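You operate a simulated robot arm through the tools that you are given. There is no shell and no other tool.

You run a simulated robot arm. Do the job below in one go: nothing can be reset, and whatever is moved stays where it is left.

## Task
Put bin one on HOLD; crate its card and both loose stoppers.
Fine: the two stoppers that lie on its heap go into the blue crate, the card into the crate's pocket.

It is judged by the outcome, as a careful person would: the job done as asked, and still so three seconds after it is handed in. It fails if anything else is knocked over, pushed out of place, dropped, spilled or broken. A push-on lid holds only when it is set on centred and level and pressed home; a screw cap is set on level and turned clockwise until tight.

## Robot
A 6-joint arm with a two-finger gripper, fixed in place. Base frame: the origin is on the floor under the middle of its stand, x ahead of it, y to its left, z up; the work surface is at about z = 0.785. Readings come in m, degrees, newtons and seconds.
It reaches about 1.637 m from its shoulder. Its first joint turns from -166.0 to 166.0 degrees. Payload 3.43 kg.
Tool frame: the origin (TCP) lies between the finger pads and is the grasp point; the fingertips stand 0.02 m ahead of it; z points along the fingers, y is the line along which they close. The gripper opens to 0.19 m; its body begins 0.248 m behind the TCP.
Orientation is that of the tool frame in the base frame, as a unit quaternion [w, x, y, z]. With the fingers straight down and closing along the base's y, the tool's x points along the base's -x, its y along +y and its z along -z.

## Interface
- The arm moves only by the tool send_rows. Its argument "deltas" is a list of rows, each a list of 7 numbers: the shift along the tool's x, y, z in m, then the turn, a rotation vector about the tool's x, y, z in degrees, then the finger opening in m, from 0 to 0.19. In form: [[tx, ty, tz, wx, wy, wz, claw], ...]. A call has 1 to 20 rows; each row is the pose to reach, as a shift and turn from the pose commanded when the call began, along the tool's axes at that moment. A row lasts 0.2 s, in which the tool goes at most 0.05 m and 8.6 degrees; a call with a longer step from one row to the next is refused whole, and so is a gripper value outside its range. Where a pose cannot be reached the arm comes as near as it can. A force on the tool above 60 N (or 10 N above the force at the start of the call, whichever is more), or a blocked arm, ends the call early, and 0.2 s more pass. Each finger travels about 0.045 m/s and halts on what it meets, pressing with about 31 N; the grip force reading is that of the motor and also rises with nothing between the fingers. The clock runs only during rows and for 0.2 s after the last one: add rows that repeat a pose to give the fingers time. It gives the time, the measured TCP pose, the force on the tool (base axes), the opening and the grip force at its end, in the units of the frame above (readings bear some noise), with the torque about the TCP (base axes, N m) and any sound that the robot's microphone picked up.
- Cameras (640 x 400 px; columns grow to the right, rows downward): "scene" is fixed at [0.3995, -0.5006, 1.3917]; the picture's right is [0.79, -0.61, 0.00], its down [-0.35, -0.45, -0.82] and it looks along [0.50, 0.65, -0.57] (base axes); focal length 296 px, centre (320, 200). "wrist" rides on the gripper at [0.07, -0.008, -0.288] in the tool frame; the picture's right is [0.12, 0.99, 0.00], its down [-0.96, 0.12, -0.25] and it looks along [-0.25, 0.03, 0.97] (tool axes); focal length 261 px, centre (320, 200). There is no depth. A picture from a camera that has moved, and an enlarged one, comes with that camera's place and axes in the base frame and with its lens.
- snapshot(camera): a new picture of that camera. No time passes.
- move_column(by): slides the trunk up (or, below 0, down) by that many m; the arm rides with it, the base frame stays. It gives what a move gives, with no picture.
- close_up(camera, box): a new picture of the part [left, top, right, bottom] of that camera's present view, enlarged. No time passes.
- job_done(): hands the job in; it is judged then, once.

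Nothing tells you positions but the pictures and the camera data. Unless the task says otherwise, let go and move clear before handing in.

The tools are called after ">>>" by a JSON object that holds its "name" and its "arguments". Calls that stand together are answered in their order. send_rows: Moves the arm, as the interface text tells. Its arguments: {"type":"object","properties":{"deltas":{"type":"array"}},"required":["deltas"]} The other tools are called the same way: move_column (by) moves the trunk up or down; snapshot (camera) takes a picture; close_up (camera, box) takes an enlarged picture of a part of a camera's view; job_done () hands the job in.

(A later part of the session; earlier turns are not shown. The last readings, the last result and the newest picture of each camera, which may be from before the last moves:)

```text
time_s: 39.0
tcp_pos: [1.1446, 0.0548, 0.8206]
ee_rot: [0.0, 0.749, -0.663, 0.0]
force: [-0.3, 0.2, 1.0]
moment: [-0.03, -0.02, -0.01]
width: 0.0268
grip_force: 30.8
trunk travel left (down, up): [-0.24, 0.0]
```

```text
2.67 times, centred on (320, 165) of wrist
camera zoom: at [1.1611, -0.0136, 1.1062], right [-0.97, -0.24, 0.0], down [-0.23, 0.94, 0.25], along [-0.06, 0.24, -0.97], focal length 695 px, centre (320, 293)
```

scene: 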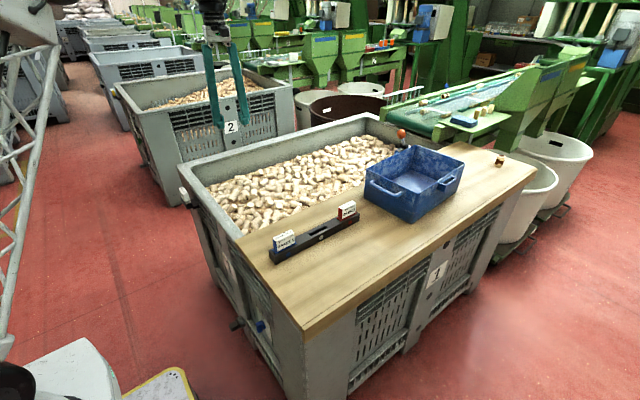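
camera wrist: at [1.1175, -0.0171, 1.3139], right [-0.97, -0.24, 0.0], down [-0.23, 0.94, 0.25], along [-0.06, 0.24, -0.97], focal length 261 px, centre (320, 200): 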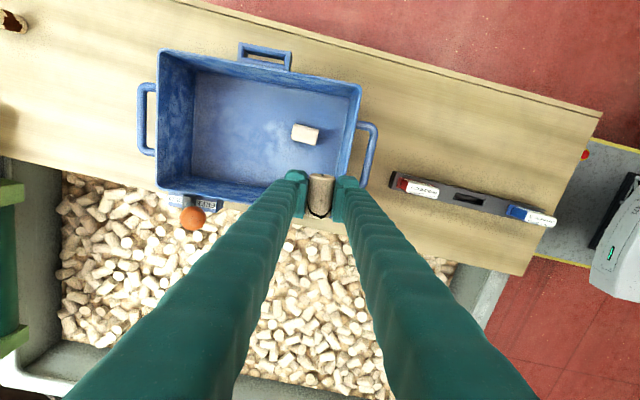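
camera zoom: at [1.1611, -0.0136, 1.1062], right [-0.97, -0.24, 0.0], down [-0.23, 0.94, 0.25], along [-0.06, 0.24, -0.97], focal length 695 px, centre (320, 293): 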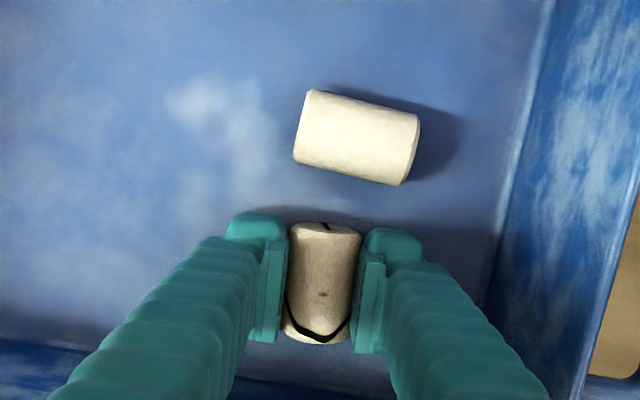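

There's clear space around it. I'll lower slightly, open, and rise.

>>> {"name": "send_rows", "arguments": {"deltas": [[0, 0, 0.003, 0, 0, 0, 0.015], [0, 0, 0.003, 0, 0, 0, 0.03], [0, 0, 0.003, 0, 0, 0, 0.04], [0, 0, 0.003, 0, 0, 0, 0.05], [0, 0, 0.003, 0, 0, 0, 0.05], [0, 0, -0.02, 0, 0, 0, 0.05], [0, 0, -0.06, 0, 0, 0, 0.05], [0, 0, -0.1, 0, 0, 0, 0.05], [0, 0, -0.14, 0, 0, 0, 0.05]]}}

>>> {"name": "snapshot", "arguments": {"camera": "wrist"}}

>>> {"name": "snapshot", "arguments": {"camera": "scene"}}

```text
time_s: 41.0
tcp_pos: [1.1433, 0.0546, 0.9588]
ee_rot: [0.0, 0.749, -0.662, 0.0]
force: [0.0, -0.8, 0.3]
moment: [0.02, 0.04, 0.02]
width: 0.0501
grip_force: 0.0
trunk travel left (down, up): [-0.24, 0.0]
```

```text
taken
camera wrist: at [1.1608, -0.0146, 1.2456], right [-0.97, -0.24, 0.0], down [-0.23, 0.94, 0.25], along [-0.06, 0.24, -0.97], focal length 261 px, centre (320, 200)
```

wrist: 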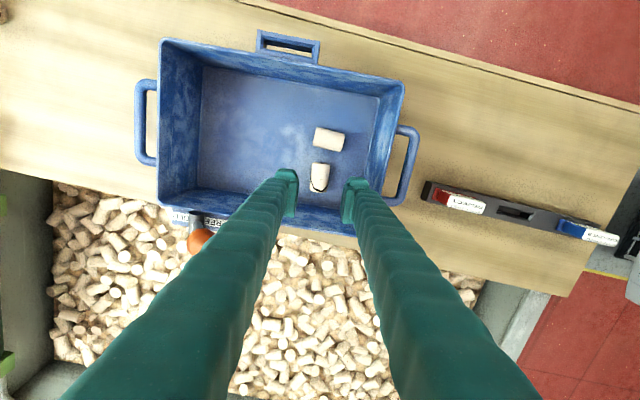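

```text
taken
```

scene: 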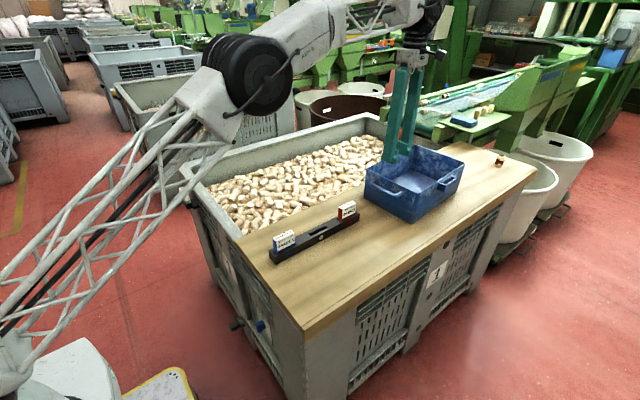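

Both stoppers rest in the crate. I'll take a second measurement of the pocket from this viewpoint.

>>> {"name": "close_up", "arguments": {"camera": "wrist", "box": [250, 20, 330, 70]}}

>>> {"name": "close_up", "arguments": {"camera": "wrist", "box": [280, 110, 380, 210]}}

>>> {"name": "close_up", "arguments": {"camera": "wrist", "box": [410, 170, 630, 260]}}

```text
8.00 times, centred on (290, 45) of wrist
camera zoom: at [1.1608, -0.0146, 1.2456], right [-0.97, -0.24, 0.0], down [-0.23, 0.94, 0.25], along [-0.06, 0.24, -0.97], focal length 2085 px, centre (560, 1440)
```

zoom: 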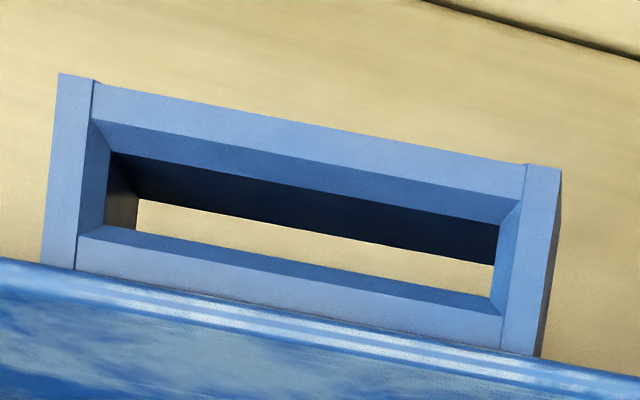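

```text
4.00 times, centred on (330, 160) of wrist
camera zoom: at [1.1608, -0.0146, 1.2456], right [-0.97, -0.24, 0.0], down [-0.23, 0.94, 0.25], along [-0.06, 0.24, -0.97], focal length 1043 px, centre (280, 360)
```

zoom: 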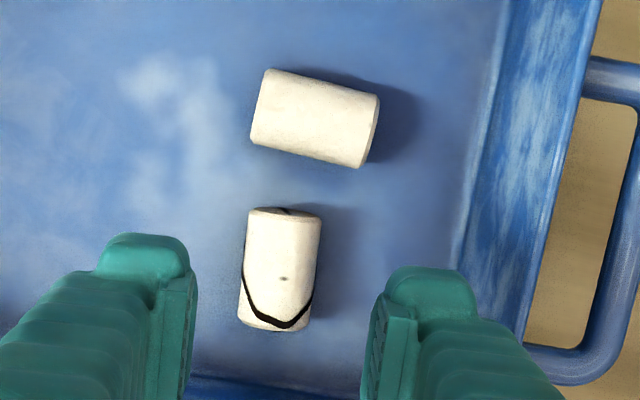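

```text
2.91 times, centred on (520, 215) of wrist
camera zoom: at [1.1608, -0.0146, 1.2456], right [-0.97, -0.24, 0.0], down [-0.23, 0.94, 0.25], along [-0.06, 0.24, -0.97], focal length 758 px, centre (-262, 156)
```

zoom: 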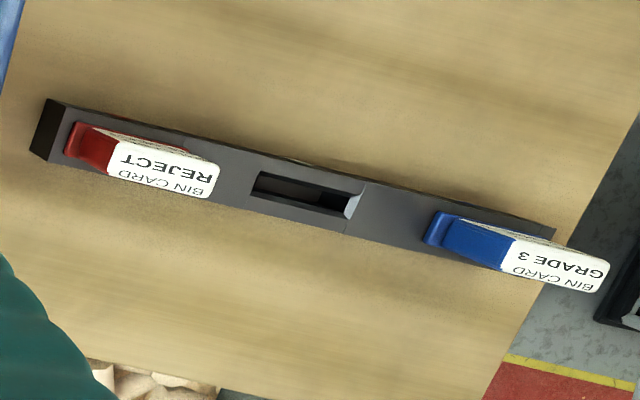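

Second measurement agrees: pocket centre (1.2212, -0.1003), yaw 4.1°, top z 0.902. Before fetching the card I'll test whether the arm reaches over the pocket with a vertical tool.

>>> {"name": "send_rows", "arguments": {"deltas": [[0.03, -0.012, 0.0, 0, 0, 0, 0.05], [0.06, -0.024, 0.0, 0, 0, 1, 0.05], [0.09, -0.035, 0.0, 0, 0, 2, 0.05], [0.12, -0.046, 0.0, 0, 0, 3, 0.05], [0.15, -0.055, 0.0, 0, 0, 3, 0.05], [0.163, -0.058, 0.0, 0, 0, 3, 0.05], [0.163, -0.058, 0.012, 0, 0, 3, 0.05]]}}

```text
time_s: 42.6
tcp_pos: [1.1782, -0.0824, 0.9416]
ee_rot: [0.0, 0.731, -0.682, 0.0]
force: [0.0, -0.4, -1.0]
moment: [0.02, 0.02, 0.02]
width: 0.0501
grip_force: 0.0
out of reach, approached as far as the arm can: row 3, 4, 5, 6, 7
trunk travel left (down, up): [-0.24, 0.0]
```

With a vertical tool the arm stops about 4 cm short of the pocket, so a slight outward tilt will be needed there. I'll go and look closely at the GRADE 1 card in its clip to decide how to grip it.

>>> {"name": "send_rows", "arguments": {"deltas": [[-0.0221, 0.0285, -0.015, 0, 0, 0, 0.1], [-0.0441, 0.057, -0.03, 0, 0, 0, 0.1], [-0.0662, 0.0856, -0.045, 0, 0, 0, 0.1], [-0.0882, 0.1141, -0.06, 0, 0, 0, 0.1], [-0.1279, 0.1421, -0.06, 0, 0, 5.875, 0.1], [-0.1676, 0.1701, -0.06, 0, 0, 11.75, 0.1], [-0.2072, 0.1981, -0.06, 0, 0, 17.625, 0.1], [-0.2469, 0.2261, -0.06, 0, 0, 23.5, 0.1], [-0.2866, 0.254, -0.06, 0, 0, 29.375, 0.1], [-0.3263, 0.282, -0.06, 0, 0, 35.25, 0.1], [-0.366, 0.31, -0.06, 0, 0, 41.125, 0.1], [-0.4056, 0.338, -0.06, 0, 0, 47, 0.1], [-0.4453, 0.366, -0.06, 0, 0, 52.875, 0.1], [-0.485, 0.394, -0.06, 0, 0, 58.75, 0.1], [-0.5247, 0.422, -0.06, 0, 0, 64.625, 0.1], [-0.5644, 0.45, -0.06, 0, 0, 70.5, 0.1], [-0.604, 0.478, -0.06, 0, 0, 76.375, 0.1], [-0.6437, 0.506, -0.06, 0, 0, 82.25, 0.1], [-0.6834, 0.534, -0.06, 0, 0, 88.125, 0.1], [-0.7231, 0.5619, -0.06, 0, 0, 94, 0.1]]}}

>>> {"name": "snapshot", "arguments": {"camera": "wrist"}}

>>> {"name": "snapshot", "arguments": {"camera": "scene"}}

```text
time_s: 46.8
tcp_pos: [0.5664, 0.5976, 1.0045]
ee_rot: [-0.001, 0.001, 1.0, 0.0]
force: [0.9, -1.3, 0.7]
moment: [0.16, 0.1, 0.0]
width: 0.0998
grip_force: 0.0
trunk travel left (down, up): [-0.24, 0.0]
```

```text
taken
camera wrist: at [0.495, 0.5894, 1.2904], right [-0.12, 0.99, 0.0], down [0.96, 0.11, 0.25], along [0.25, 0.03, -0.97], focal length 261 px, centre (320, 200)
```

wrist: 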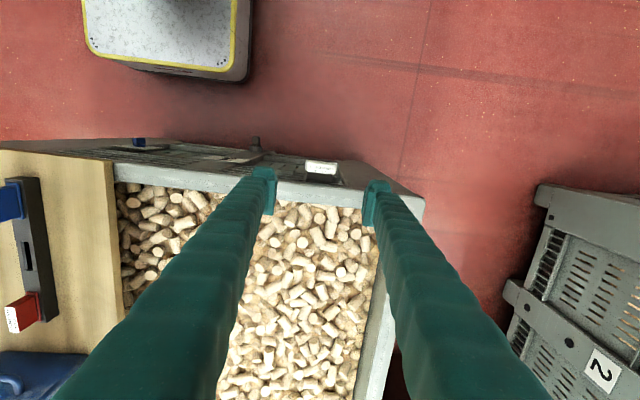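

```text
taken
```

scene: 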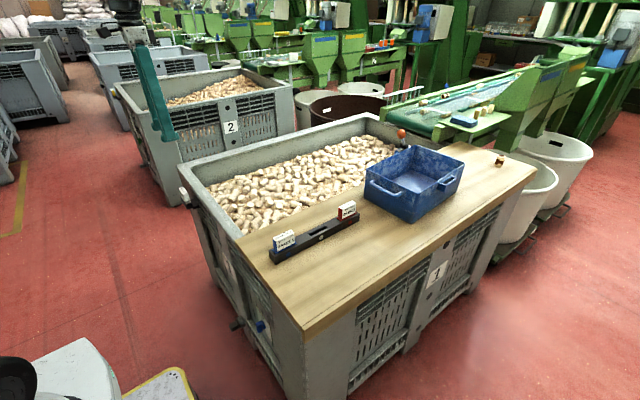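

>>> {"name": "close_up", "arguments": {"camera": "wrist", "box": [285, 145, 365, 195]}}

>>> {"name": "close_up", "arguments": {"camera": "wrist", "box": [100, 130, 290, 200]}}

>>> {"name": "close_up", "arguments": {"camera": "scene", "box": [160, 155, 224, 195]}}

```text
8.00 times, centred on (325, 170) of wrist
camera zoom: at [0.495, 0.5894, 1.2904], right [-0.12, 0.99, 0.0], down [0.96, 0.11, 0.25], along [0.25, 0.03, -0.97], focal length 2085 px, centre (280, 440)
```

zoom: 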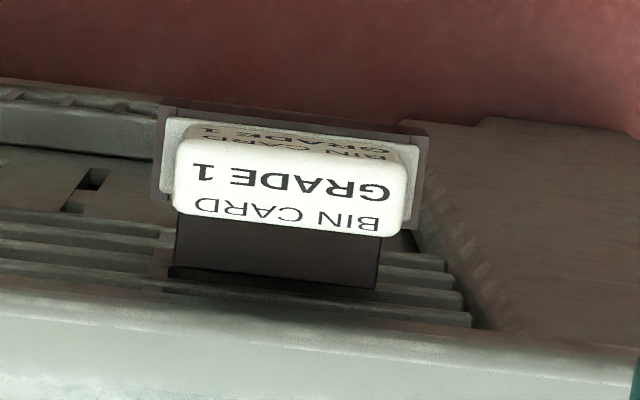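

```text
3.37 times, centred on (195, 165) of wrist
camera zoom: at [0.495, 0.5894, 1.2904], right [-0.12, 0.99, 0.0], down [0.96, 0.11, 0.25], along [0.25, 0.03, -0.97], focal length 878 px, centre (741, 318)
```

zoom: 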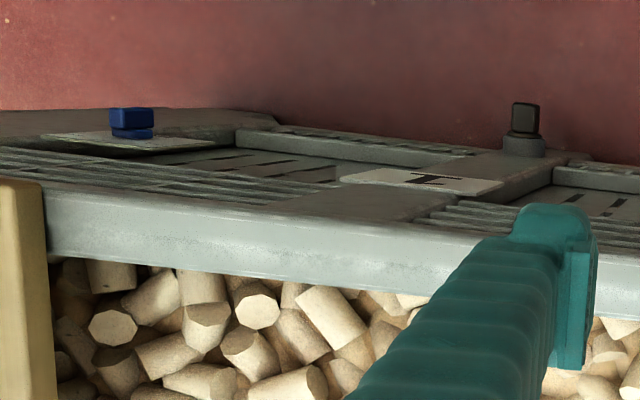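

```text
10.00 times, centred on (192, 175) of scene
camera zoom: at [0.3995, -0.5006, 1.3917], right [0.79, -0.61, 0.0], down [-0.35, -0.45, -0.82], along [0.5, 0.65, -0.57], focal length 2959 px, centre (1600, 450)
```

zoom: 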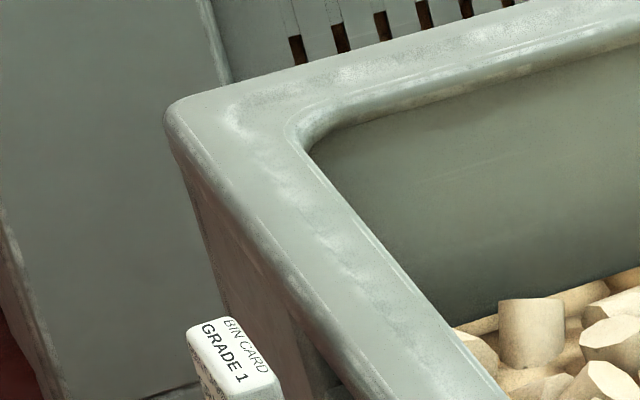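

The card is 56 × 15 mm with its top level with the rim (z of about 0.76) and only 2 cm between its face and the rim, so it must be gripped by its ends. I need the finger width, so I'll zoom on the fingers.

>>> {"name": "close_up", "arguments": {"camera": "scene", "box": [130, 80, 194, 150]}}

>>> {"name": "close_up", "arguments": {"camera": "wrist", "box": [240, 150, 400, 250]}}

```text
5.71 times, centred on (162, 115) of scene
camera zoom: at [0.3995, -0.5006, 1.3917], right [0.79, -0.61, 0.0], down [-0.35, -0.45, -0.82], along [0.5, 0.65, -0.57], focal length 1691 px, centre (1223, 686)
```

zoom: 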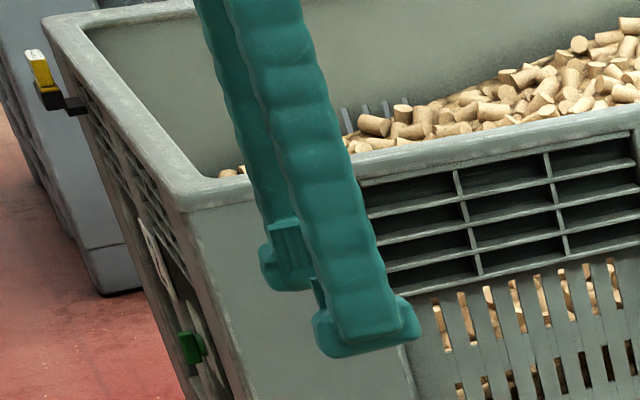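

```text
4.00 times, centred on (320, 200) of wrist
camera zoom: at [0.495, 0.5894, 1.2904], right [-0.12, 0.99, 0.0], down [0.96, 0.11, 0.25], along [0.25, 0.03, -0.97], focal length 1043 px, centre (320, 200)
```

zoom: 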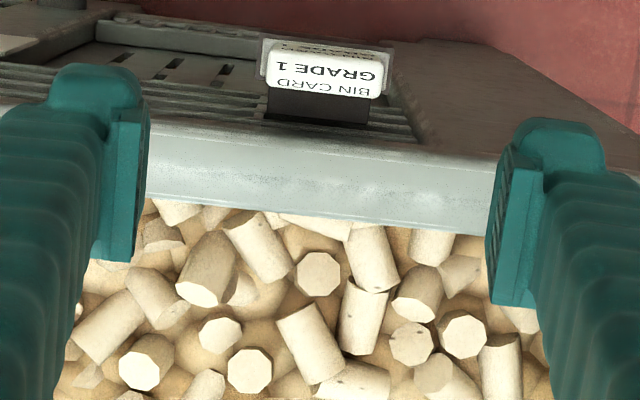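

The fingertips are about 6 cm wide, so I'll grip the card by its ends with the TCP shifted slightly outward from the rim. I'll descend partway for a closer look.

>>> {"name": "send_rows", "arguments": {"deltas": [[0.003, 0.0005, 0.03, 0, 0, 0, 0.1], [0.006, 0.001, 0.06, 0, 0, 0, 0.1], [0.009, 0.0015, 0.09, 0, 0, 0, 0.1], [0.012, 0.002, 0.12, 0, 0, 0, 0.1], [0.012, 0.002, 0.145, 0, 0, 0, 0.1]]}}

>>> {"name": "close_up", "arguments": {"camera": "wrist", "box": [240, 130, 400, 230]}}

>>> {"name": "close_up", "arguments": {"camera": "scene", "box": [145, 140, 225, 215]}}

```text
time_s: 48.0
tcp_pos: [0.553, 0.599, 0.856]
ee_rot: [-0.001, 0.0, 1.0, 0.0]
force: [0.0, -0.3, 0.1]
moment: [0.05, -0.01, -0.02]
width: 0.0997
grip_force: 0.1
trunk travel left (down, up): [-0.24, 0.0]
```

```text
4.00 times, centred on (320, 180) of wrist
camera zoom: at [0.4828, 0.59, 1.1426], right [-0.12, 0.99, 0.0], down [0.96, 0.12, 0.25], along [0.25, 0.03, -0.97], focal length 1043 px, centre (320, 280)
```

zoom: 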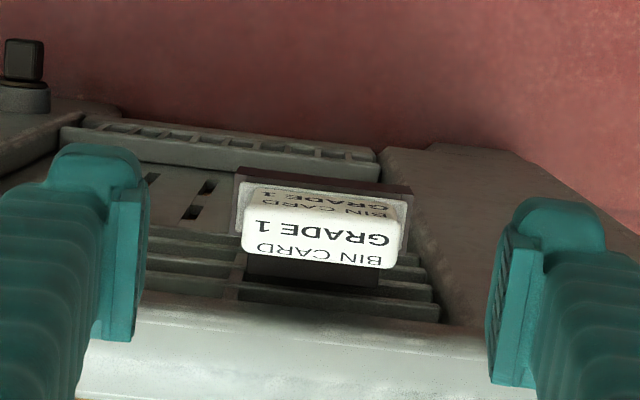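

```text
5.33 times, centred on (185, 178) of scene
camera zoom: at [0.3995, -0.5006, 1.3917], right [0.79, -0.61, 0.0], down [-0.35, -0.45, -0.82], along [0.5, 0.65, -0.57], focal length 1578 px, centre (1040, 320)
```

zoom: 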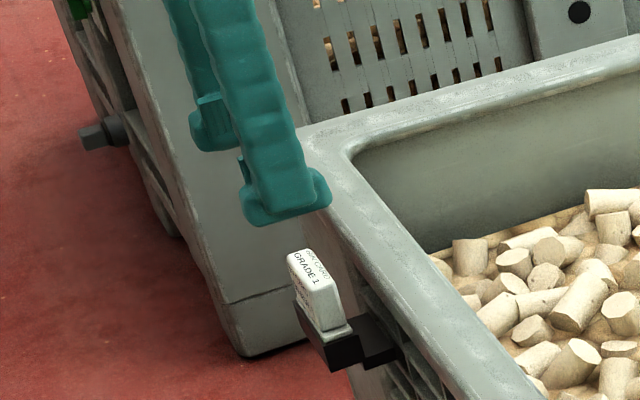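

Card centre is at about (0.566, 0.600), top z 0.757, rim edge at x of about 0.590. I'll descend around the card's ends at TCP x = 0.553, fingers clear of the rim and collar.

>>> {"name": "send_rows", "arguments": {"deltas": [[0, 0.001, 0.03, 0, 0, 0, 0.09], [0, 0.001, 0.055, 0, 0, 0, 0.085], [0, 0.001, 0.075, 0, 0, 0, 0.085], [0, 0.001, 0.09, 0, 0, 0, 0.085], [0, 0.001, 0.1, 0, 0, 0, 0.085], [0, 0.001, 0.106, 0, 0, 0, 0.085]]}}

>>> {"name": "close_up", "arguments": {"camera": "wrist", "box": [240, 150, 400, 250]}}

>>> {"name": "close_up", "arguments": {"camera": "scene", "box": [150, 160, 214, 215]}}

```text
time_s: 49.4
tcp_pos: [0.5537, 0.5993, 0.751]
ee_rot: [-0.001, 0.0, 1.0, 0.0]
force: [0.6, -0.2, 0.3]
moment: [0.0, -0.01, -0.05]
width: 0.0847
grip_force: 0.1
trunk travel left (down, up): [-0.24, 0.0]
```

```text
4.00 times, centred on (320, 200) of wrist
camera zoom: at [0.4827, 0.5914, 1.0371], right [-0.12, 0.99, 0.0], down [0.96, 0.12, 0.25], along [0.25, 0.03, -0.97], focal length 1043 px, centre (320, 200)
```

zoom: 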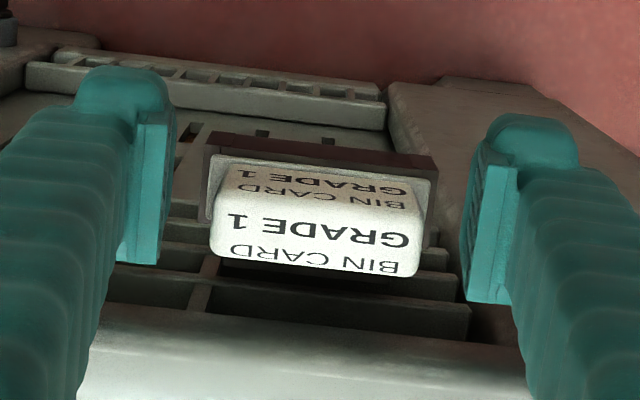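

```text
7.27 times, centred on (182, 188) of scene
camera zoom: at [0.3995, -0.5006, 1.3917], right [0.79, -0.61, 0.0], down [-0.35, -0.45, -0.82], along [0.5, 0.65, -0.57], focal length 2152 px, centre (1324, 291)
```

zoom: 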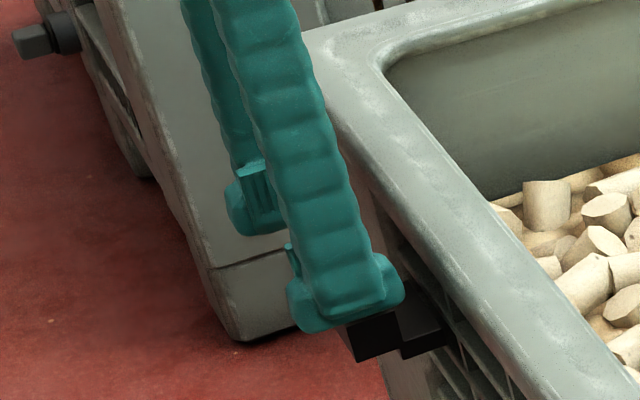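

The fingers straddle the card centred and free. I'll close on it.

>>> {"name": "send_rows", "arguments": {"deltas": [[0, 0, 0, 0, 0, 0, 0.07], [0, 0, 0, 0, 0, 0, 0.055], [0, 0, 0, 0, 0, 0, 0.045], [0, 0, 0, 0, 0, 0, 0.045], [0, 0, 0, 0, 0, 0, 0.045], [0, 0, 0, 0, 0, 0, 0.045]]}}

>>> {"name": "close_up", "arguments": {"camera": "wrist", "box": [240, 150, 400, 250]}}

>>> {"name": "close_up", "arguments": {"camera": "scene", "box": [150, 160, 214, 215]}}

```text
time_s: 50.8
tcp_pos: [0.5536, 0.5993, 0.7503]
ee_rot: [0.001, 0.0, 1.0, 0.0]
force: [-0.2, 1.1, 0.1]
moment: [0.0, -0.01, 0.0]
width: 0.0582
grip_force: 30.9
trunk travel left (down, up): [-0.24, 0.0]
```

```text
4.00 times, centred on (320, 200) of wrist
camera zoom: at [0.4828, 0.5914, 1.0373], right [-0.12, 0.99, 0.0], down [0.96, 0.12, 0.25], along [0.25, 0.03, -0.97], focal length 1043 px, centre (320, 200)
```

zoom: 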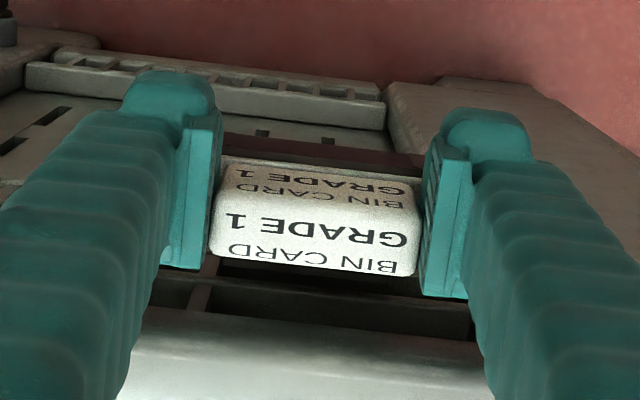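

```text
7.27 times, centred on (182, 188) of scene
camera zoom: at [0.3995, -0.5006, 1.3917], right [0.79, -0.61, 0.0], down [-0.35, -0.45, -0.82], along [0.5, 0.65, -0.57], focal length 2152 px, centre (1324, 291)
```

zoom: 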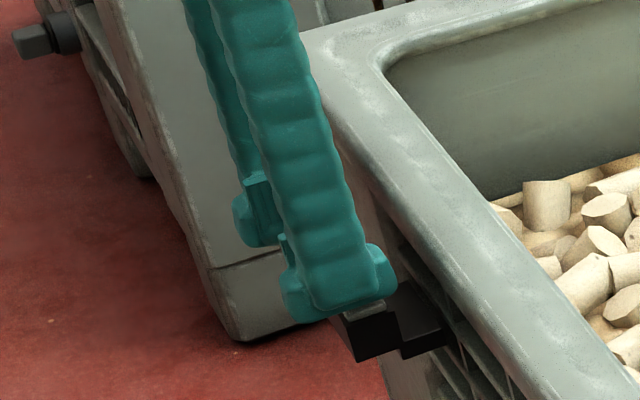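

The card is gripped by its ends (58 mm). I'll draw it straight up out of the clip.

>>> {"name": "send_rows", "arguments": {"deltas": [[0, 0, -0.008, 0, 0, 0, 0.045], [0, 0, -0.016, 0, 0, 0, 0.045], [0, 0, -0.026, 0, 0, 0, 0.045], [0, 0, -0.036, 0, 0, 0, 0.045], [0, 0, -0.05, 0, 0, 0, 0.045], [0, 0, -0.07, 0, 0, 0, 0.045], [0, 0, -0.1, 0, 0, 0, 0.045], [0, 0, -0.14, 0, 0, 0, 0.045], [0, 0, -0.18, 0, 0, 0, 0.045]]}}

>>> {"name": "close_up", "arguments": {"camera": "wrist", "box": [240, 150, 400, 250]}}

>>> {"name": "close_up", "arguments": {"camera": "scene", "box": [130, 120, 210, 210]}}

```text
time_s: 52.8
tcp_pos: [0.5532, 0.5974, 0.9303]
ee_rot: [0.001, 0.0, 1.0, -0.001]
force: [0.7, 0.1, -1.4]
moment: [-0.05, 0.04, 0.0]
width: 0.0586
grip_force: 31.0
trunk travel left (down, up): [-0.24, 0.0]
```

```text
4.00 times, centred on (320, 200) of wrist
camera zoom: at [0.4832, 0.5898, 1.2172], right [-0.12, 0.99, 0.0], down [0.96, 0.12, 0.25], along [0.25, 0.03, -0.97], focal length 1043 px, centre (320, 200)
```

zoom: 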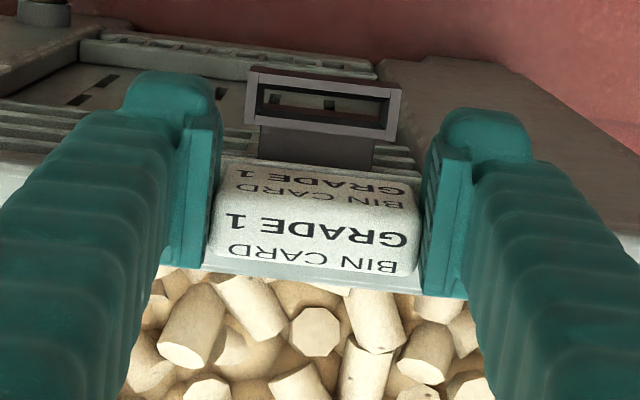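

```text
4.44 times, centred on (170, 165) of scene
camera zoom: at [0.3995, -0.5006, 1.3917], right [0.79, -0.61, 0.0], down [-0.35, -0.45, -0.82], along [0.5, 0.65, -0.57], focal length 1315 px, centre (987, 356)
```

zoom: 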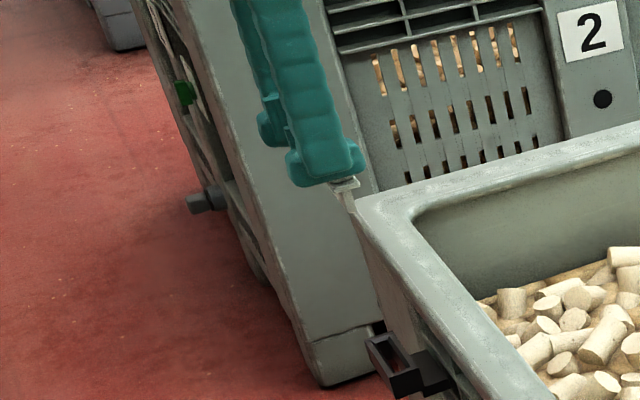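

The card is out and held level, with its collar showing below. I'll lift it higher, then carry it toward the crate while turning it so its label faces outward.

>>> {"name": "send_rows", "arguments": {"deltas": [[0, 0, -0.04, 0, 0, 0, 0.045], [0, 0, -0.08, 0, 0, 0, 0.045], [0, 0, -0.12, 0, 0, 0, 0.045], [-0.0263, -0.0398, -0.12, 0, 0, -5.535, 0.045], [-0.0526, -0.0796, -0.12, 0, 0, -11.07, 0.045], [-0.0789, -0.1195, -0.12, 0, 0, -16.605, 0.045], [-0.1052, -0.1593, -0.12, 0, 0, -22.14, 0.045], [-0.1315, -0.1991, -0.12, 0, 0, -27.675, 0.045], [-0.1577, -0.2389, -0.12, 0, 0, -33.21, 0.045], [-0.184, -0.2788, -0.12, 0, 0, -38.745, 0.045], [-0.2103, -0.3186, -0.12, 0, 0, -44.28, 0.045], [-0.2366, -0.3584, -0.12, 0, 0, -49.815, 0.045], [-0.2629, -0.3982, -0.12, 0, 0, -55.35, 0.045], [-0.2892, -0.4381, -0.12, 0, 0, -60.885, 0.045], [-0.3155, -0.4779, -0.12, 0, 0, -66.42, 0.045], [-0.3418, -0.5177, -0.12, 0, 0, -71.955, 0.045], [-0.3681, -0.5575, -0.12, 0, 0, -77.49, 0.045], [-0.3944, -0.5974, -0.12, 0, 0, -83.025, 0.045], [-0.4207, -0.6372, -0.12, 0, 0, -88.56, 0.045], [-0.447, -0.677, -0.12, 0, 0, -94.1, 0.045]]}}

>>> {"name": "snapshot", "arguments": {"camera": "wrist"}}

>>> {"name": "snapshot", "arguments": {"camera": "scene"}}

```text
time_s: 57.0
tcp_pos: [0.9979, -0.0769, 1.0545]
ee_rot: [0.0, 0.732, -0.681, 0.001]
force: [-0.4, 0.8, 1.2]
moment: [-0.12, -0.12, 0.0]
width: 0.058
grip_force: 31.2
trunk travel left (down, up): [-0.24, 0.0]
```

```text
taken
camera wrist: at [1.0116, -0.1463, 1.3409], right [-0.98, -0.19, 0.0], down [-0.19, 0.95, 0.25], along [-0.05, 0.24, -0.97], focal length 261 px, centre (320, 200)
```

wrist: 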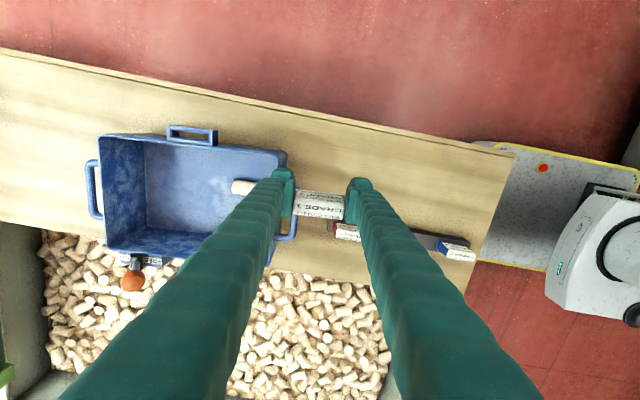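

```text
taken
```

scene: 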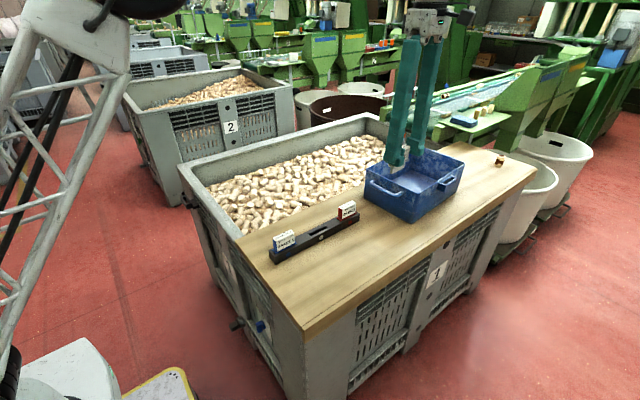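

>>> {"name": "close_up", "arguments": {"camera": "scene", "box": [370, 120, 450, 180]}}

>>> {"name": "close_up", "arguments": {"camera": "wrist", "box": [260, 165, 380, 240]}}

>>> {"name": "close_up", "arguments": {"camera": "wrist", "box": [155, 110, 235, 160]}}

```text
6.67 times, centred on (410, 150) of scene
camera zoom: at [0.3995, -0.5006, 1.3917], right [0.79, -0.61, 0.0], down [-0.35, -0.45, -0.82], along [0.5, 0.65, -0.57], focal length 1972 px, centre (-280, 533)
```

zoom: 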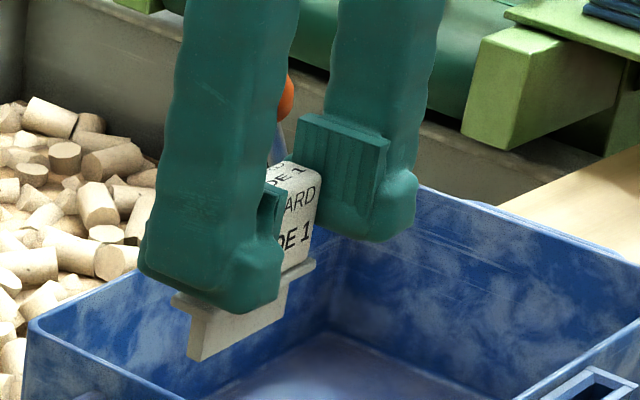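

```text
5.33 times, centred on (320, 202) of wrist
camera zoom: at [1.0116, -0.1463, 1.3409], right [-0.98, -0.19, 0.0], down [-0.19, 0.95, 0.25], along [-0.05, 0.24, -0.97], focal length 1390 px, centre (320, 187)
```

zoom: 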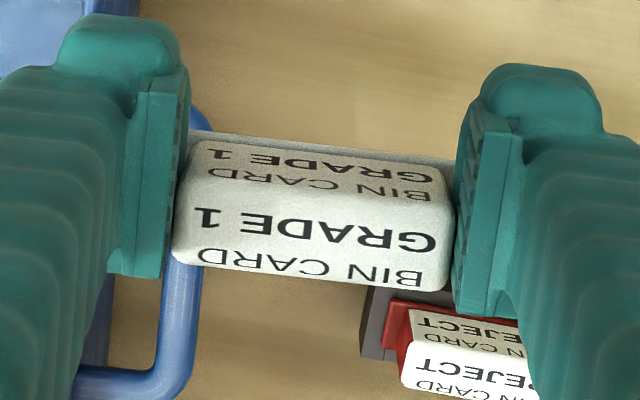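

```text
8.00 times, centred on (195, 135) of wrist
camera zoom: at [1.0116, -0.1463, 1.3409], right [-0.98, -0.19, 0.0], down [-0.19, 0.95, 0.25], along [-0.05, 0.24, -0.97], focal length 2085 px, centre (1320, 720)
```

zoom: 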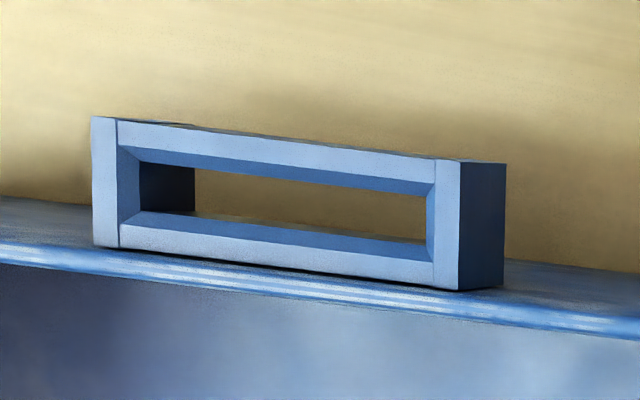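

I can now see the card's tongue (about 55 × 20 mm) below its collar, and the pocket slot measures about 59 × 10 mm with chamfered edges. I'll move near the crate with an 8° outward tilt to gain the missing reach.

>>> {"name": "send_rows", "arguments": {"deltas": [[0.0108, -0.0248, 0.0136, 2, 0, 0, 0.045], [0.0216, -0.0496, 0.0272, 4, 0, 0, 0.045], [0.0324, -0.0743, 0.0409, 6, 0, 0, 0.045], [0.0432, -0.0991, 0.0545, 8, 0, 0, 0.045], [0.0432, -0.0991, 0.0545, 8, 0, 0, 0.045]]}}

>>> {"name": "snapshot", "arguments": {"camera": "wrist"}}

>>> {"name": "close_up", "arguments": {"camera": "scene", "box": [370, 110, 482, 210]}}

```text
time_s: 58.2
tcp_pos: [1.1018, -0.1136, 0.996]
ee_rot: [-0.052, 0.73, -0.68, 0.048]
force: [0.2, -0.1, -0.1]
moment: [0.01, 0.05, -0.01]
width: 0.0584
grip_force: 31.3
trunk travel left (down, up): [-0.24, 0.0]
```

```text
taken
camera wrist: at [1.0751, -0.1868, 1.2822], right [-0.97, -0.19, -0.14], down [-0.22, 0.95, 0.23], along [0.09, 0.25, -0.96], focal length 261 px, centre (320, 200)
```

wrist: 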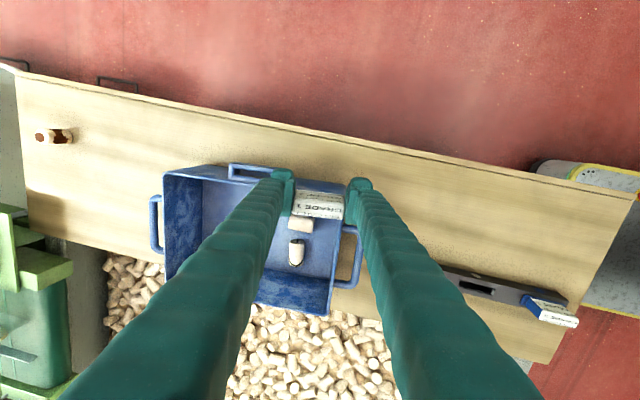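

```text
4.00 times, centred on (426, 160) of scene
camera zoom: at [0.3995, -0.5006, 1.3917], right [0.79, -0.61, 0.0], down [-0.35, -0.45, -0.82], along [0.5, 0.65, -0.57], focal length 1183 px, centre (-104, 360)
```

zoom: 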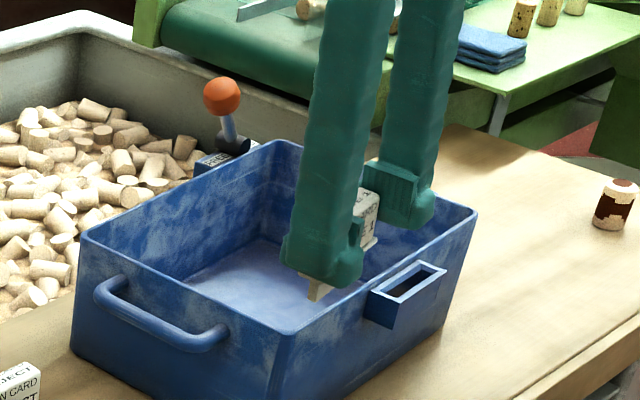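

The tilt works. I'll move to hover above the pocket with the tongue about a centimetre above its top.

>>> {"name": "send_rows", "arguments": {"deltas": [[0.002, -0.027, 0.0099, 0, 0, 0, 0.045], [0.004, -0.0541, 0.0198, 0, 0, 0, 0.045], [0.0059, -0.0811, 0.0296, 0, 0, 0, 0.045], [0.0079, -0.1082, 0.0395, 0, 0, 0, 0.045], [0.0079, -0.1082, 0.0395, 0, 0, 0, 0.045]]}}

>>> {"name": "close_up", "arguments": {"camera": "wrist", "box": [240, 150, 400, 250]}}

>>> {"name": "close_up", "arguments": {"camera": "scene", "box": [410, 120, 490, 200]}}

```text
time_s: 59.4
tcp_pos: [1.214, -0.1126, 0.971]
ee_rot: [-0.051, 0.73, -0.68, 0.047]
force: [1.2, 0.6, -0.6]
moment: [0.04, 0.08, -0.01]
width: 0.0585
grip_force: 30.6
trunk travel left (down, up): [-0.24, 0.0]
```

```text
4.00 times, centred on (320, 200) of wrist
camera zoom: at [1.1881, -0.1846, 1.2566], right [-0.97, -0.19, -0.14], down [-0.22, 0.95, 0.23], along [0.09, 0.25, -0.96], focal length 1043 px, centre (320, 200)
```

zoom: 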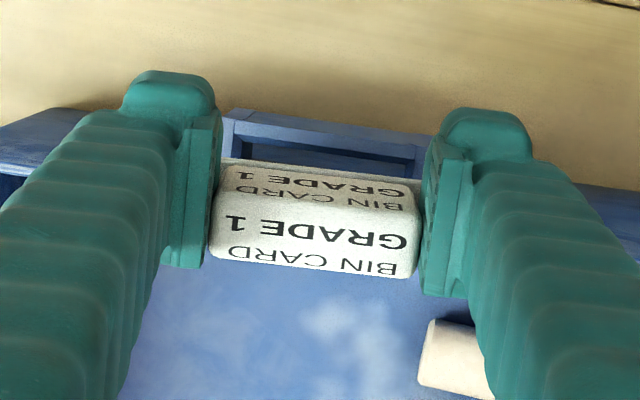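

```text
5.00 times, centred on (450, 160) of scene
camera zoom: at [0.3995, -0.5006, 1.3917], right [0.79, -0.61, 0.0], down [-0.35, -0.45, -0.82], along [0.5, 0.65, -0.57], focal length 1479 px, centre (-330, 400)
```

zoom: 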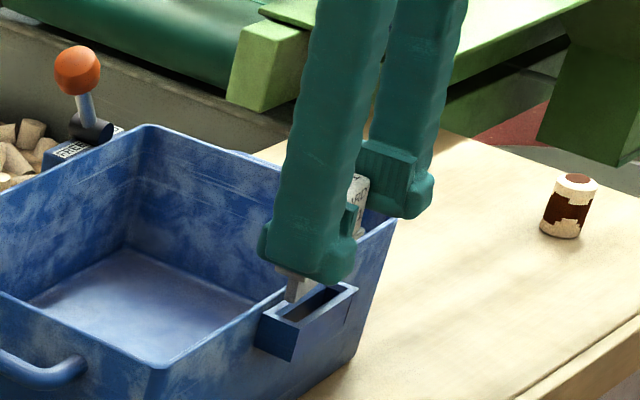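

Hovering over the pocket without any reach warning. I'll zoom in to check tongue-to-slot alignment.

>>> {"name": "close_up", "arguments": {"camera": "scene", "box": [448, 165, 496, 195]}}

>>> {"name": "close_up", "arguments": {"camera": "scene", "box": [455, 170, 487, 190]}}

>>> {"name": "close_up", "arguments": {"camera": "wrist", "box": [280, 165, 360, 215]}}

```text
13.33 times, centred on (472, 180) of scene
camera zoom: at [0.3995, -0.5006, 1.3917], right [0.79, -0.61, 0.0], down [-0.35, -0.45, -0.82], along [0.5, 0.65, -0.57], focal length 3945 px, centre (-1707, 467)
```

zoom: 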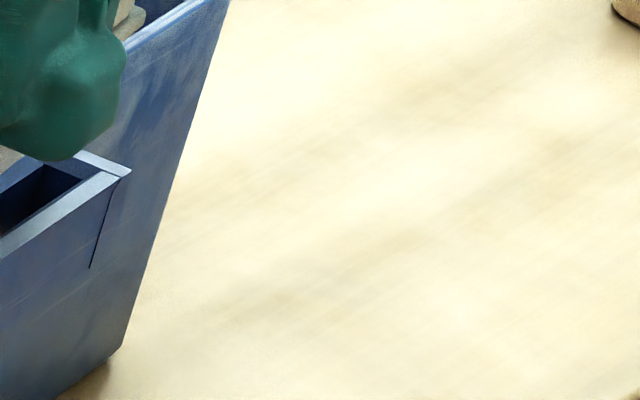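

```text
16.00 times, centred on (471, 180) of scene
camera zoom: at [0.3995, -0.5006, 1.3917], right [0.79, -0.61, 0.0], down [-0.35, -0.45, -0.82], along [0.5, 0.65, -0.57], focal length 4734 px, centre (-2096, 520)
```

zoom: 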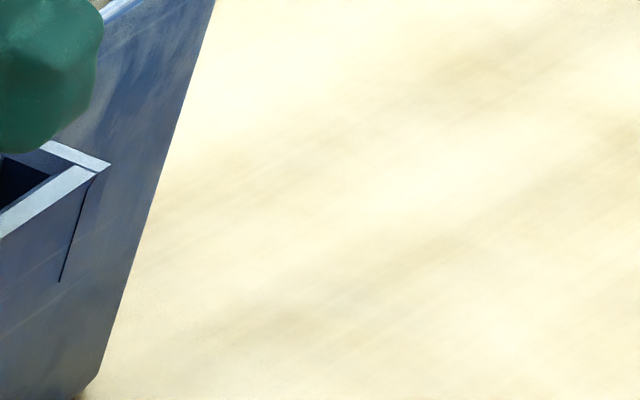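

```text
8.00 times, centred on (320, 190) of wrist
camera zoom: at [1.1881, -0.1846, 1.2566], right [-0.97, -0.19, -0.14], down [-0.22, 0.95, 0.23], along [0.09, 0.25, -0.96], focal length 2085 px, centre (320, 280)
```

zoom: 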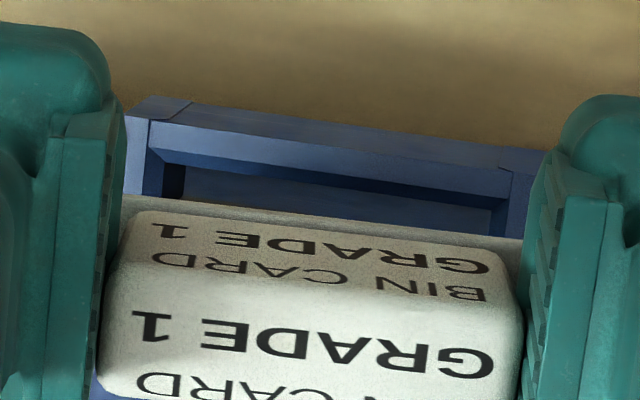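

I'll centre the zoom better on the pocket and tongue.

>>> {"name": "close_up", "arguments": {"camera": "scene", "box": [430, 165, 470, 190]}}

>>> {"name": "close_up", "arguments": {"camera": "scene", "box": [420, 140, 484, 190]}}

```text
16.00 times, centred on (450, 178) of scene
camera zoom: at [0.3995, -0.5006, 1.3917], right [0.79, -0.61, 0.0], down [-0.35, -0.45, -0.82], along [0.5, 0.65, -0.57], focal length 4734 px, centre (-1760, 560)
```

zoom: 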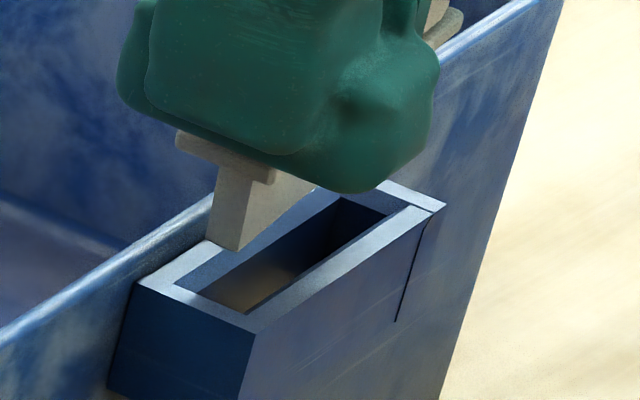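

```text
8.00 times, centred on (452, 165) of scene
camera zoom: at [0.3995, -0.5006, 1.3917], right [0.79, -0.61, 0.0], down [-0.35, -0.45, -0.82], along [0.5, 0.65, -0.57], focal length 2367 px, centre (-736, 480)
```

zoom: 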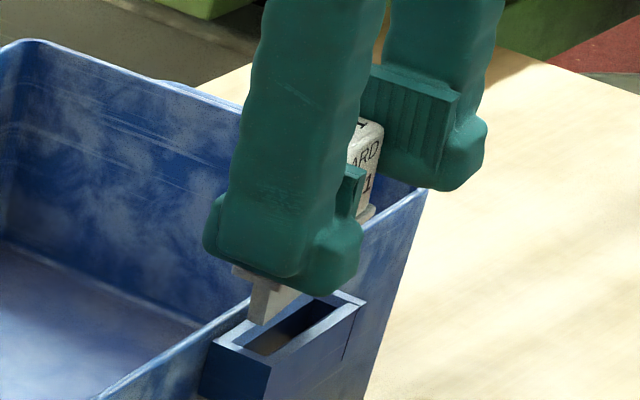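

The tongue's near end looks a few millimetres too close to the slot's near end. I'll shift 4 to 5 mm outward, ease the tilt to 7° and come down to pocket-top level.

>>> {"name": "send_rows", "arguments": {"deltas": [[0.0007, -0.0018, 0.004, -0.5, 0, 0, 0.045], [0.0014, -0.0035, 0.0076, -1, 0, 0, 0.045], [0.0014, -0.0035, 0.0106, -1, 0, 0, 0.045]]}}

>>> {"name": "close_up", "arguments": {"camera": "scene", "box": [430, 165, 470, 190]}}

>>> {"name": "close_up", "arguments": {"camera": "wrist", "box": [280, 165, 360, 215]}}

```text
time_s: 60.2
tcp_pos: [1.2173, -0.1151, 0.9621]
ee_rot: [-0.045, 0.731, -0.68, 0.043]
force: [0.0, -0.1, 0.6]
moment: [-0.01, -0.04, 0.02]
width: 0.0586
grip_force: 30.8
out of reach, approached as far as the arm can: row 2
trunk travel left (down, up): [-0.24, 0.0]
```

```text
16.00 times, centred on (450, 178) of scene
camera zoom: at [0.3995, -0.5006, 1.3917], right [0.79, -0.61, 0.0], down [-0.35, -0.45, -0.82], along [0.5, 0.65, -0.57], focal length 4734 px, centre (-1760, 560)
```

zoom: 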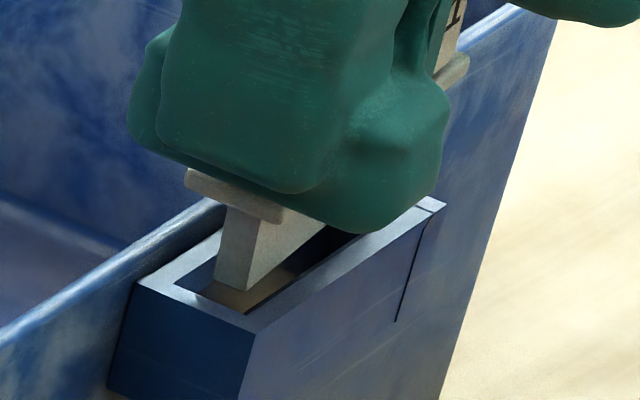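

```text
8.00 times, centred on (320, 190) of wrist
camera zoom: at [1.1954, -0.1868, 1.2482], right [-0.97, -0.19, -0.12], down [-0.21, 0.95, 0.23], along [0.07, 0.25, -0.97], focal length 2085 px, centre (320, 280)
```

zoom: 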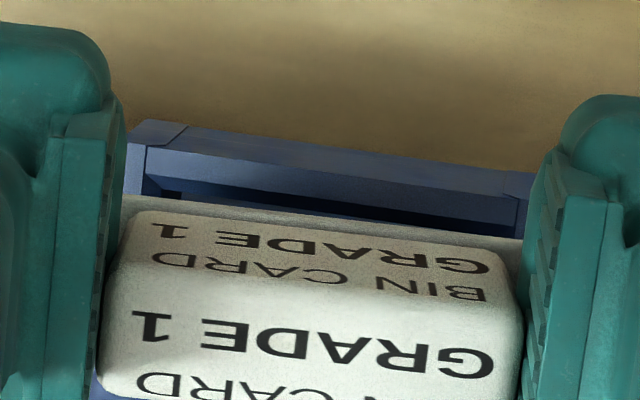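

The tongue's lower edge is now inside the slot opening with no contact force. I'll keep lowering gently.

>>> {"name": "send_rows", "arguments": {"deltas": [[0.0001, -0.0003, 0.003, -0.2, 0, 0, 0.045], [0.0001, -0.0004, 0.006, -0.4, 0, 0, 0.045], [0.0001, -0.0005, 0.008, -0.5, 0, 0, 0.045]]}}

>>> {"name": "close_up", "arguments": {"camera": "scene", "box": [430, 165, 470, 190]}}

>>> {"name": "close_up", "arguments": {"camera": "wrist", "box": [280, 165, 360, 215]}}

```text
time_s: 61.0
tcp_pos: [1.2174, -0.1144, 0.9525]
ee_rot: [-0.041, 0.731, -0.68, 0.039]
force: [-0.4, 0.8, -1.1]
moment: [0.03, 0.02, -0.02]
width: 0.0583
grip_force: 31.2
out of reach, approached as far as the arm can: row 1, 2, 3
trunk travel left (down, up): [-0.24, 0.0]
```

```text
16.00 times, centred on (450, 178) of scene
camera zoom: at [0.3995, -0.5006, 1.3917], right [0.79, -0.61, 0.0], down [-0.35, -0.45, -0.82], along [0.5, 0.65, -0.57], focal length 4734 px, centre (-1760, 560)
```

zoom: 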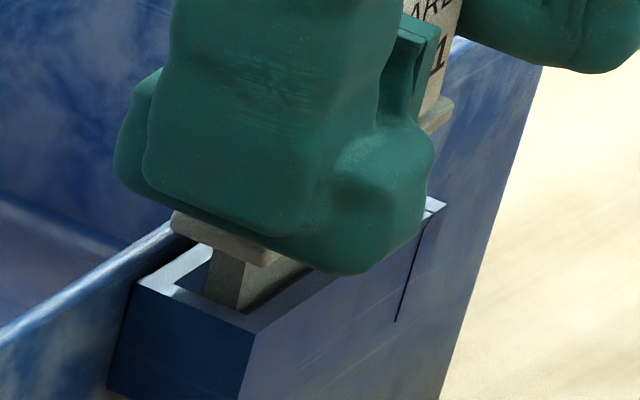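

```text
8.00 times, centred on (320, 190) of wrist
camera zoom: at [1.1981, -0.1863, 1.2385], right [-0.98, -0.19, -0.11], down [-0.21, 0.95, 0.23], along [0.06, 0.25, -0.97], focal length 2085 px, centre (320, 280)
```

zoom: 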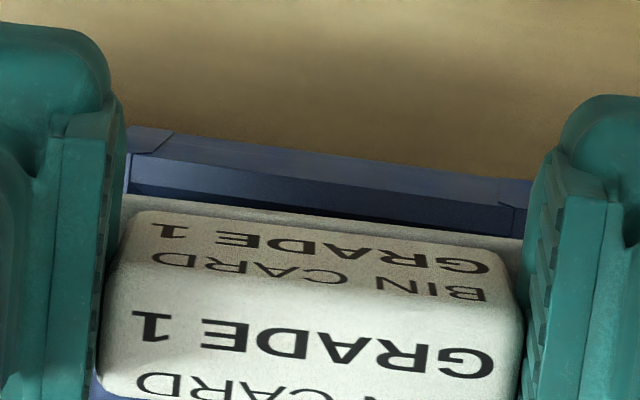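

The tongue is going into the slot and the forces are still negligible. I'll continue down with small steps.

>>> {"name": "send_rows", "arguments": {"deltas": [[0, 0.0, 0.003, 0, 0, 0, 0.045], [0, 0.0001, 0.006, 0, 0, 0, 0.045], [0, 0.0002, 0.008, 0, 0, 0, 0.045]]}}

>>> {"name": "close_up", "arguments": {"camera": "scene", "box": [430, 165, 470, 190]}}

>>> {"name": "close_up", "arguments": {"camera": "wrist", "box": [280, 165, 360, 215]}}

```text
time_s: 61.8
tcp_pos: [1.2175, -0.1147, 0.9458]
ee_rot: [-0.041, 0.731, -0.68, 0.038]
force: [-0.2, 0.5, -0.3]
moment: [-0.01, -0.01, 0.01]
width: 0.0585
grip_force: 31.0
trunk travel left (down, up): [-0.24, 0.0]
```

```text
16.00 times, centred on (450, 178) of scene
camera zoom: at [0.3995, -0.5006, 1.3917], right [0.79, -0.61, 0.0], down [-0.35, -0.45, -0.82], along [0.5, 0.65, -0.57], focal length 4734 px, centre (-1760, 560)
```

zoom: 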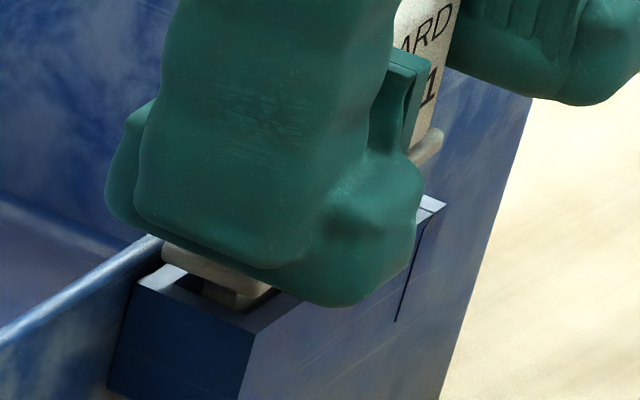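

```text
8.00 times, centred on (320, 190) of wrist
camera zoom: at [1.1993, -0.1861, 1.2312], right [-0.98, -0.19, -0.11], down [-0.21, 0.95, 0.23], along [0.06, 0.25, -0.97], focal length 2085 px, centre (320, 280)
```

zoom: 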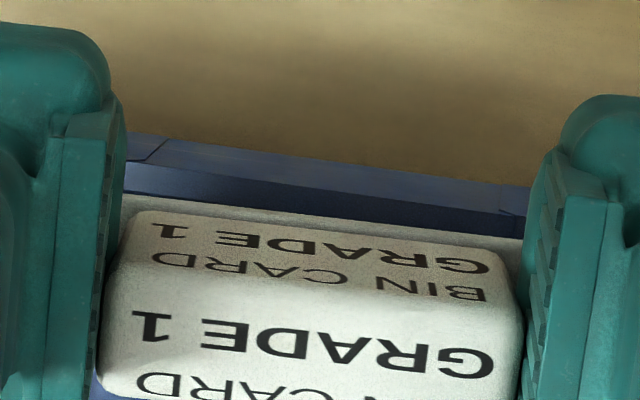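

The collar is now about 5 mm above the pocket top. I'll go 4 mm lower while easing the tilt to 5.5°.

>>> {"name": "send_rows", "arguments": {"deltas": [[0, 0.0003, 0.002, -0.5, 0, 0, 0.045], [0, 0.0003, 0.004, -1, 0, 0, 0.045]]}}

>>> {"name": "close_up", "arguments": {"camera": "scene", "box": [430, 165, 470, 190]}}

>>> {"name": "snapshot", "arguments": {"camera": "wrist"}}

```text
time_s: 62.4
tcp_pos: [1.2153, -0.1133, 0.9395]
ee_rot: [-0.035, 0.731, -0.681, 0.032]
force: [0.7, -0.1, -3.3]
moment: [-0.04, -0.05, -0.01]
width: 0.0583
grip_force: 31.6
trunk travel left (down, up): [-0.24, 0.0]
```

```text
16.00 times, centred on (450, 178) of scene
camera zoom: at [0.3995, -0.5006, 1.3917], right [0.79, -0.61, 0.0], down [-0.35, -0.45, -0.82], along [0.5, 0.65, -0.57], focal length 4734 px, centre (-1760, 560)
```

zoom: 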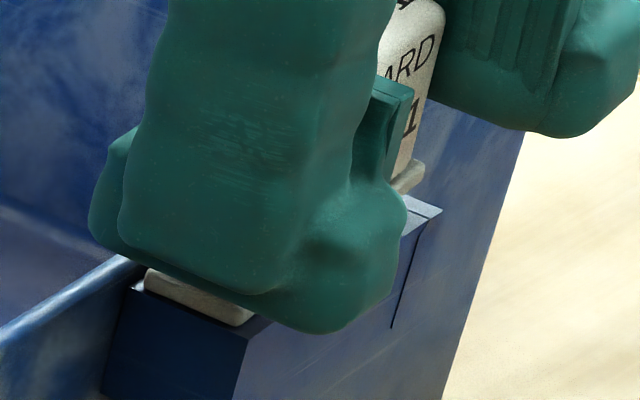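

```text
taken
camera wrist: at [1.2011, -0.1854, 1.2258], right [-0.98, -0.19, -0.09], down [-0.21, 0.95, 0.24], along [0.04, 0.25, -0.97], focal length 261 px, centre (320, 200)
```

wrist: 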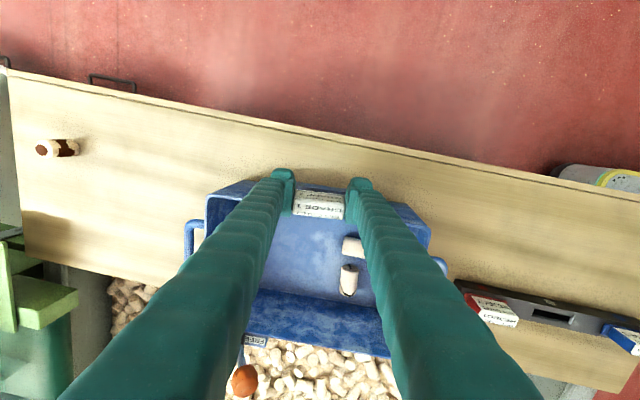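

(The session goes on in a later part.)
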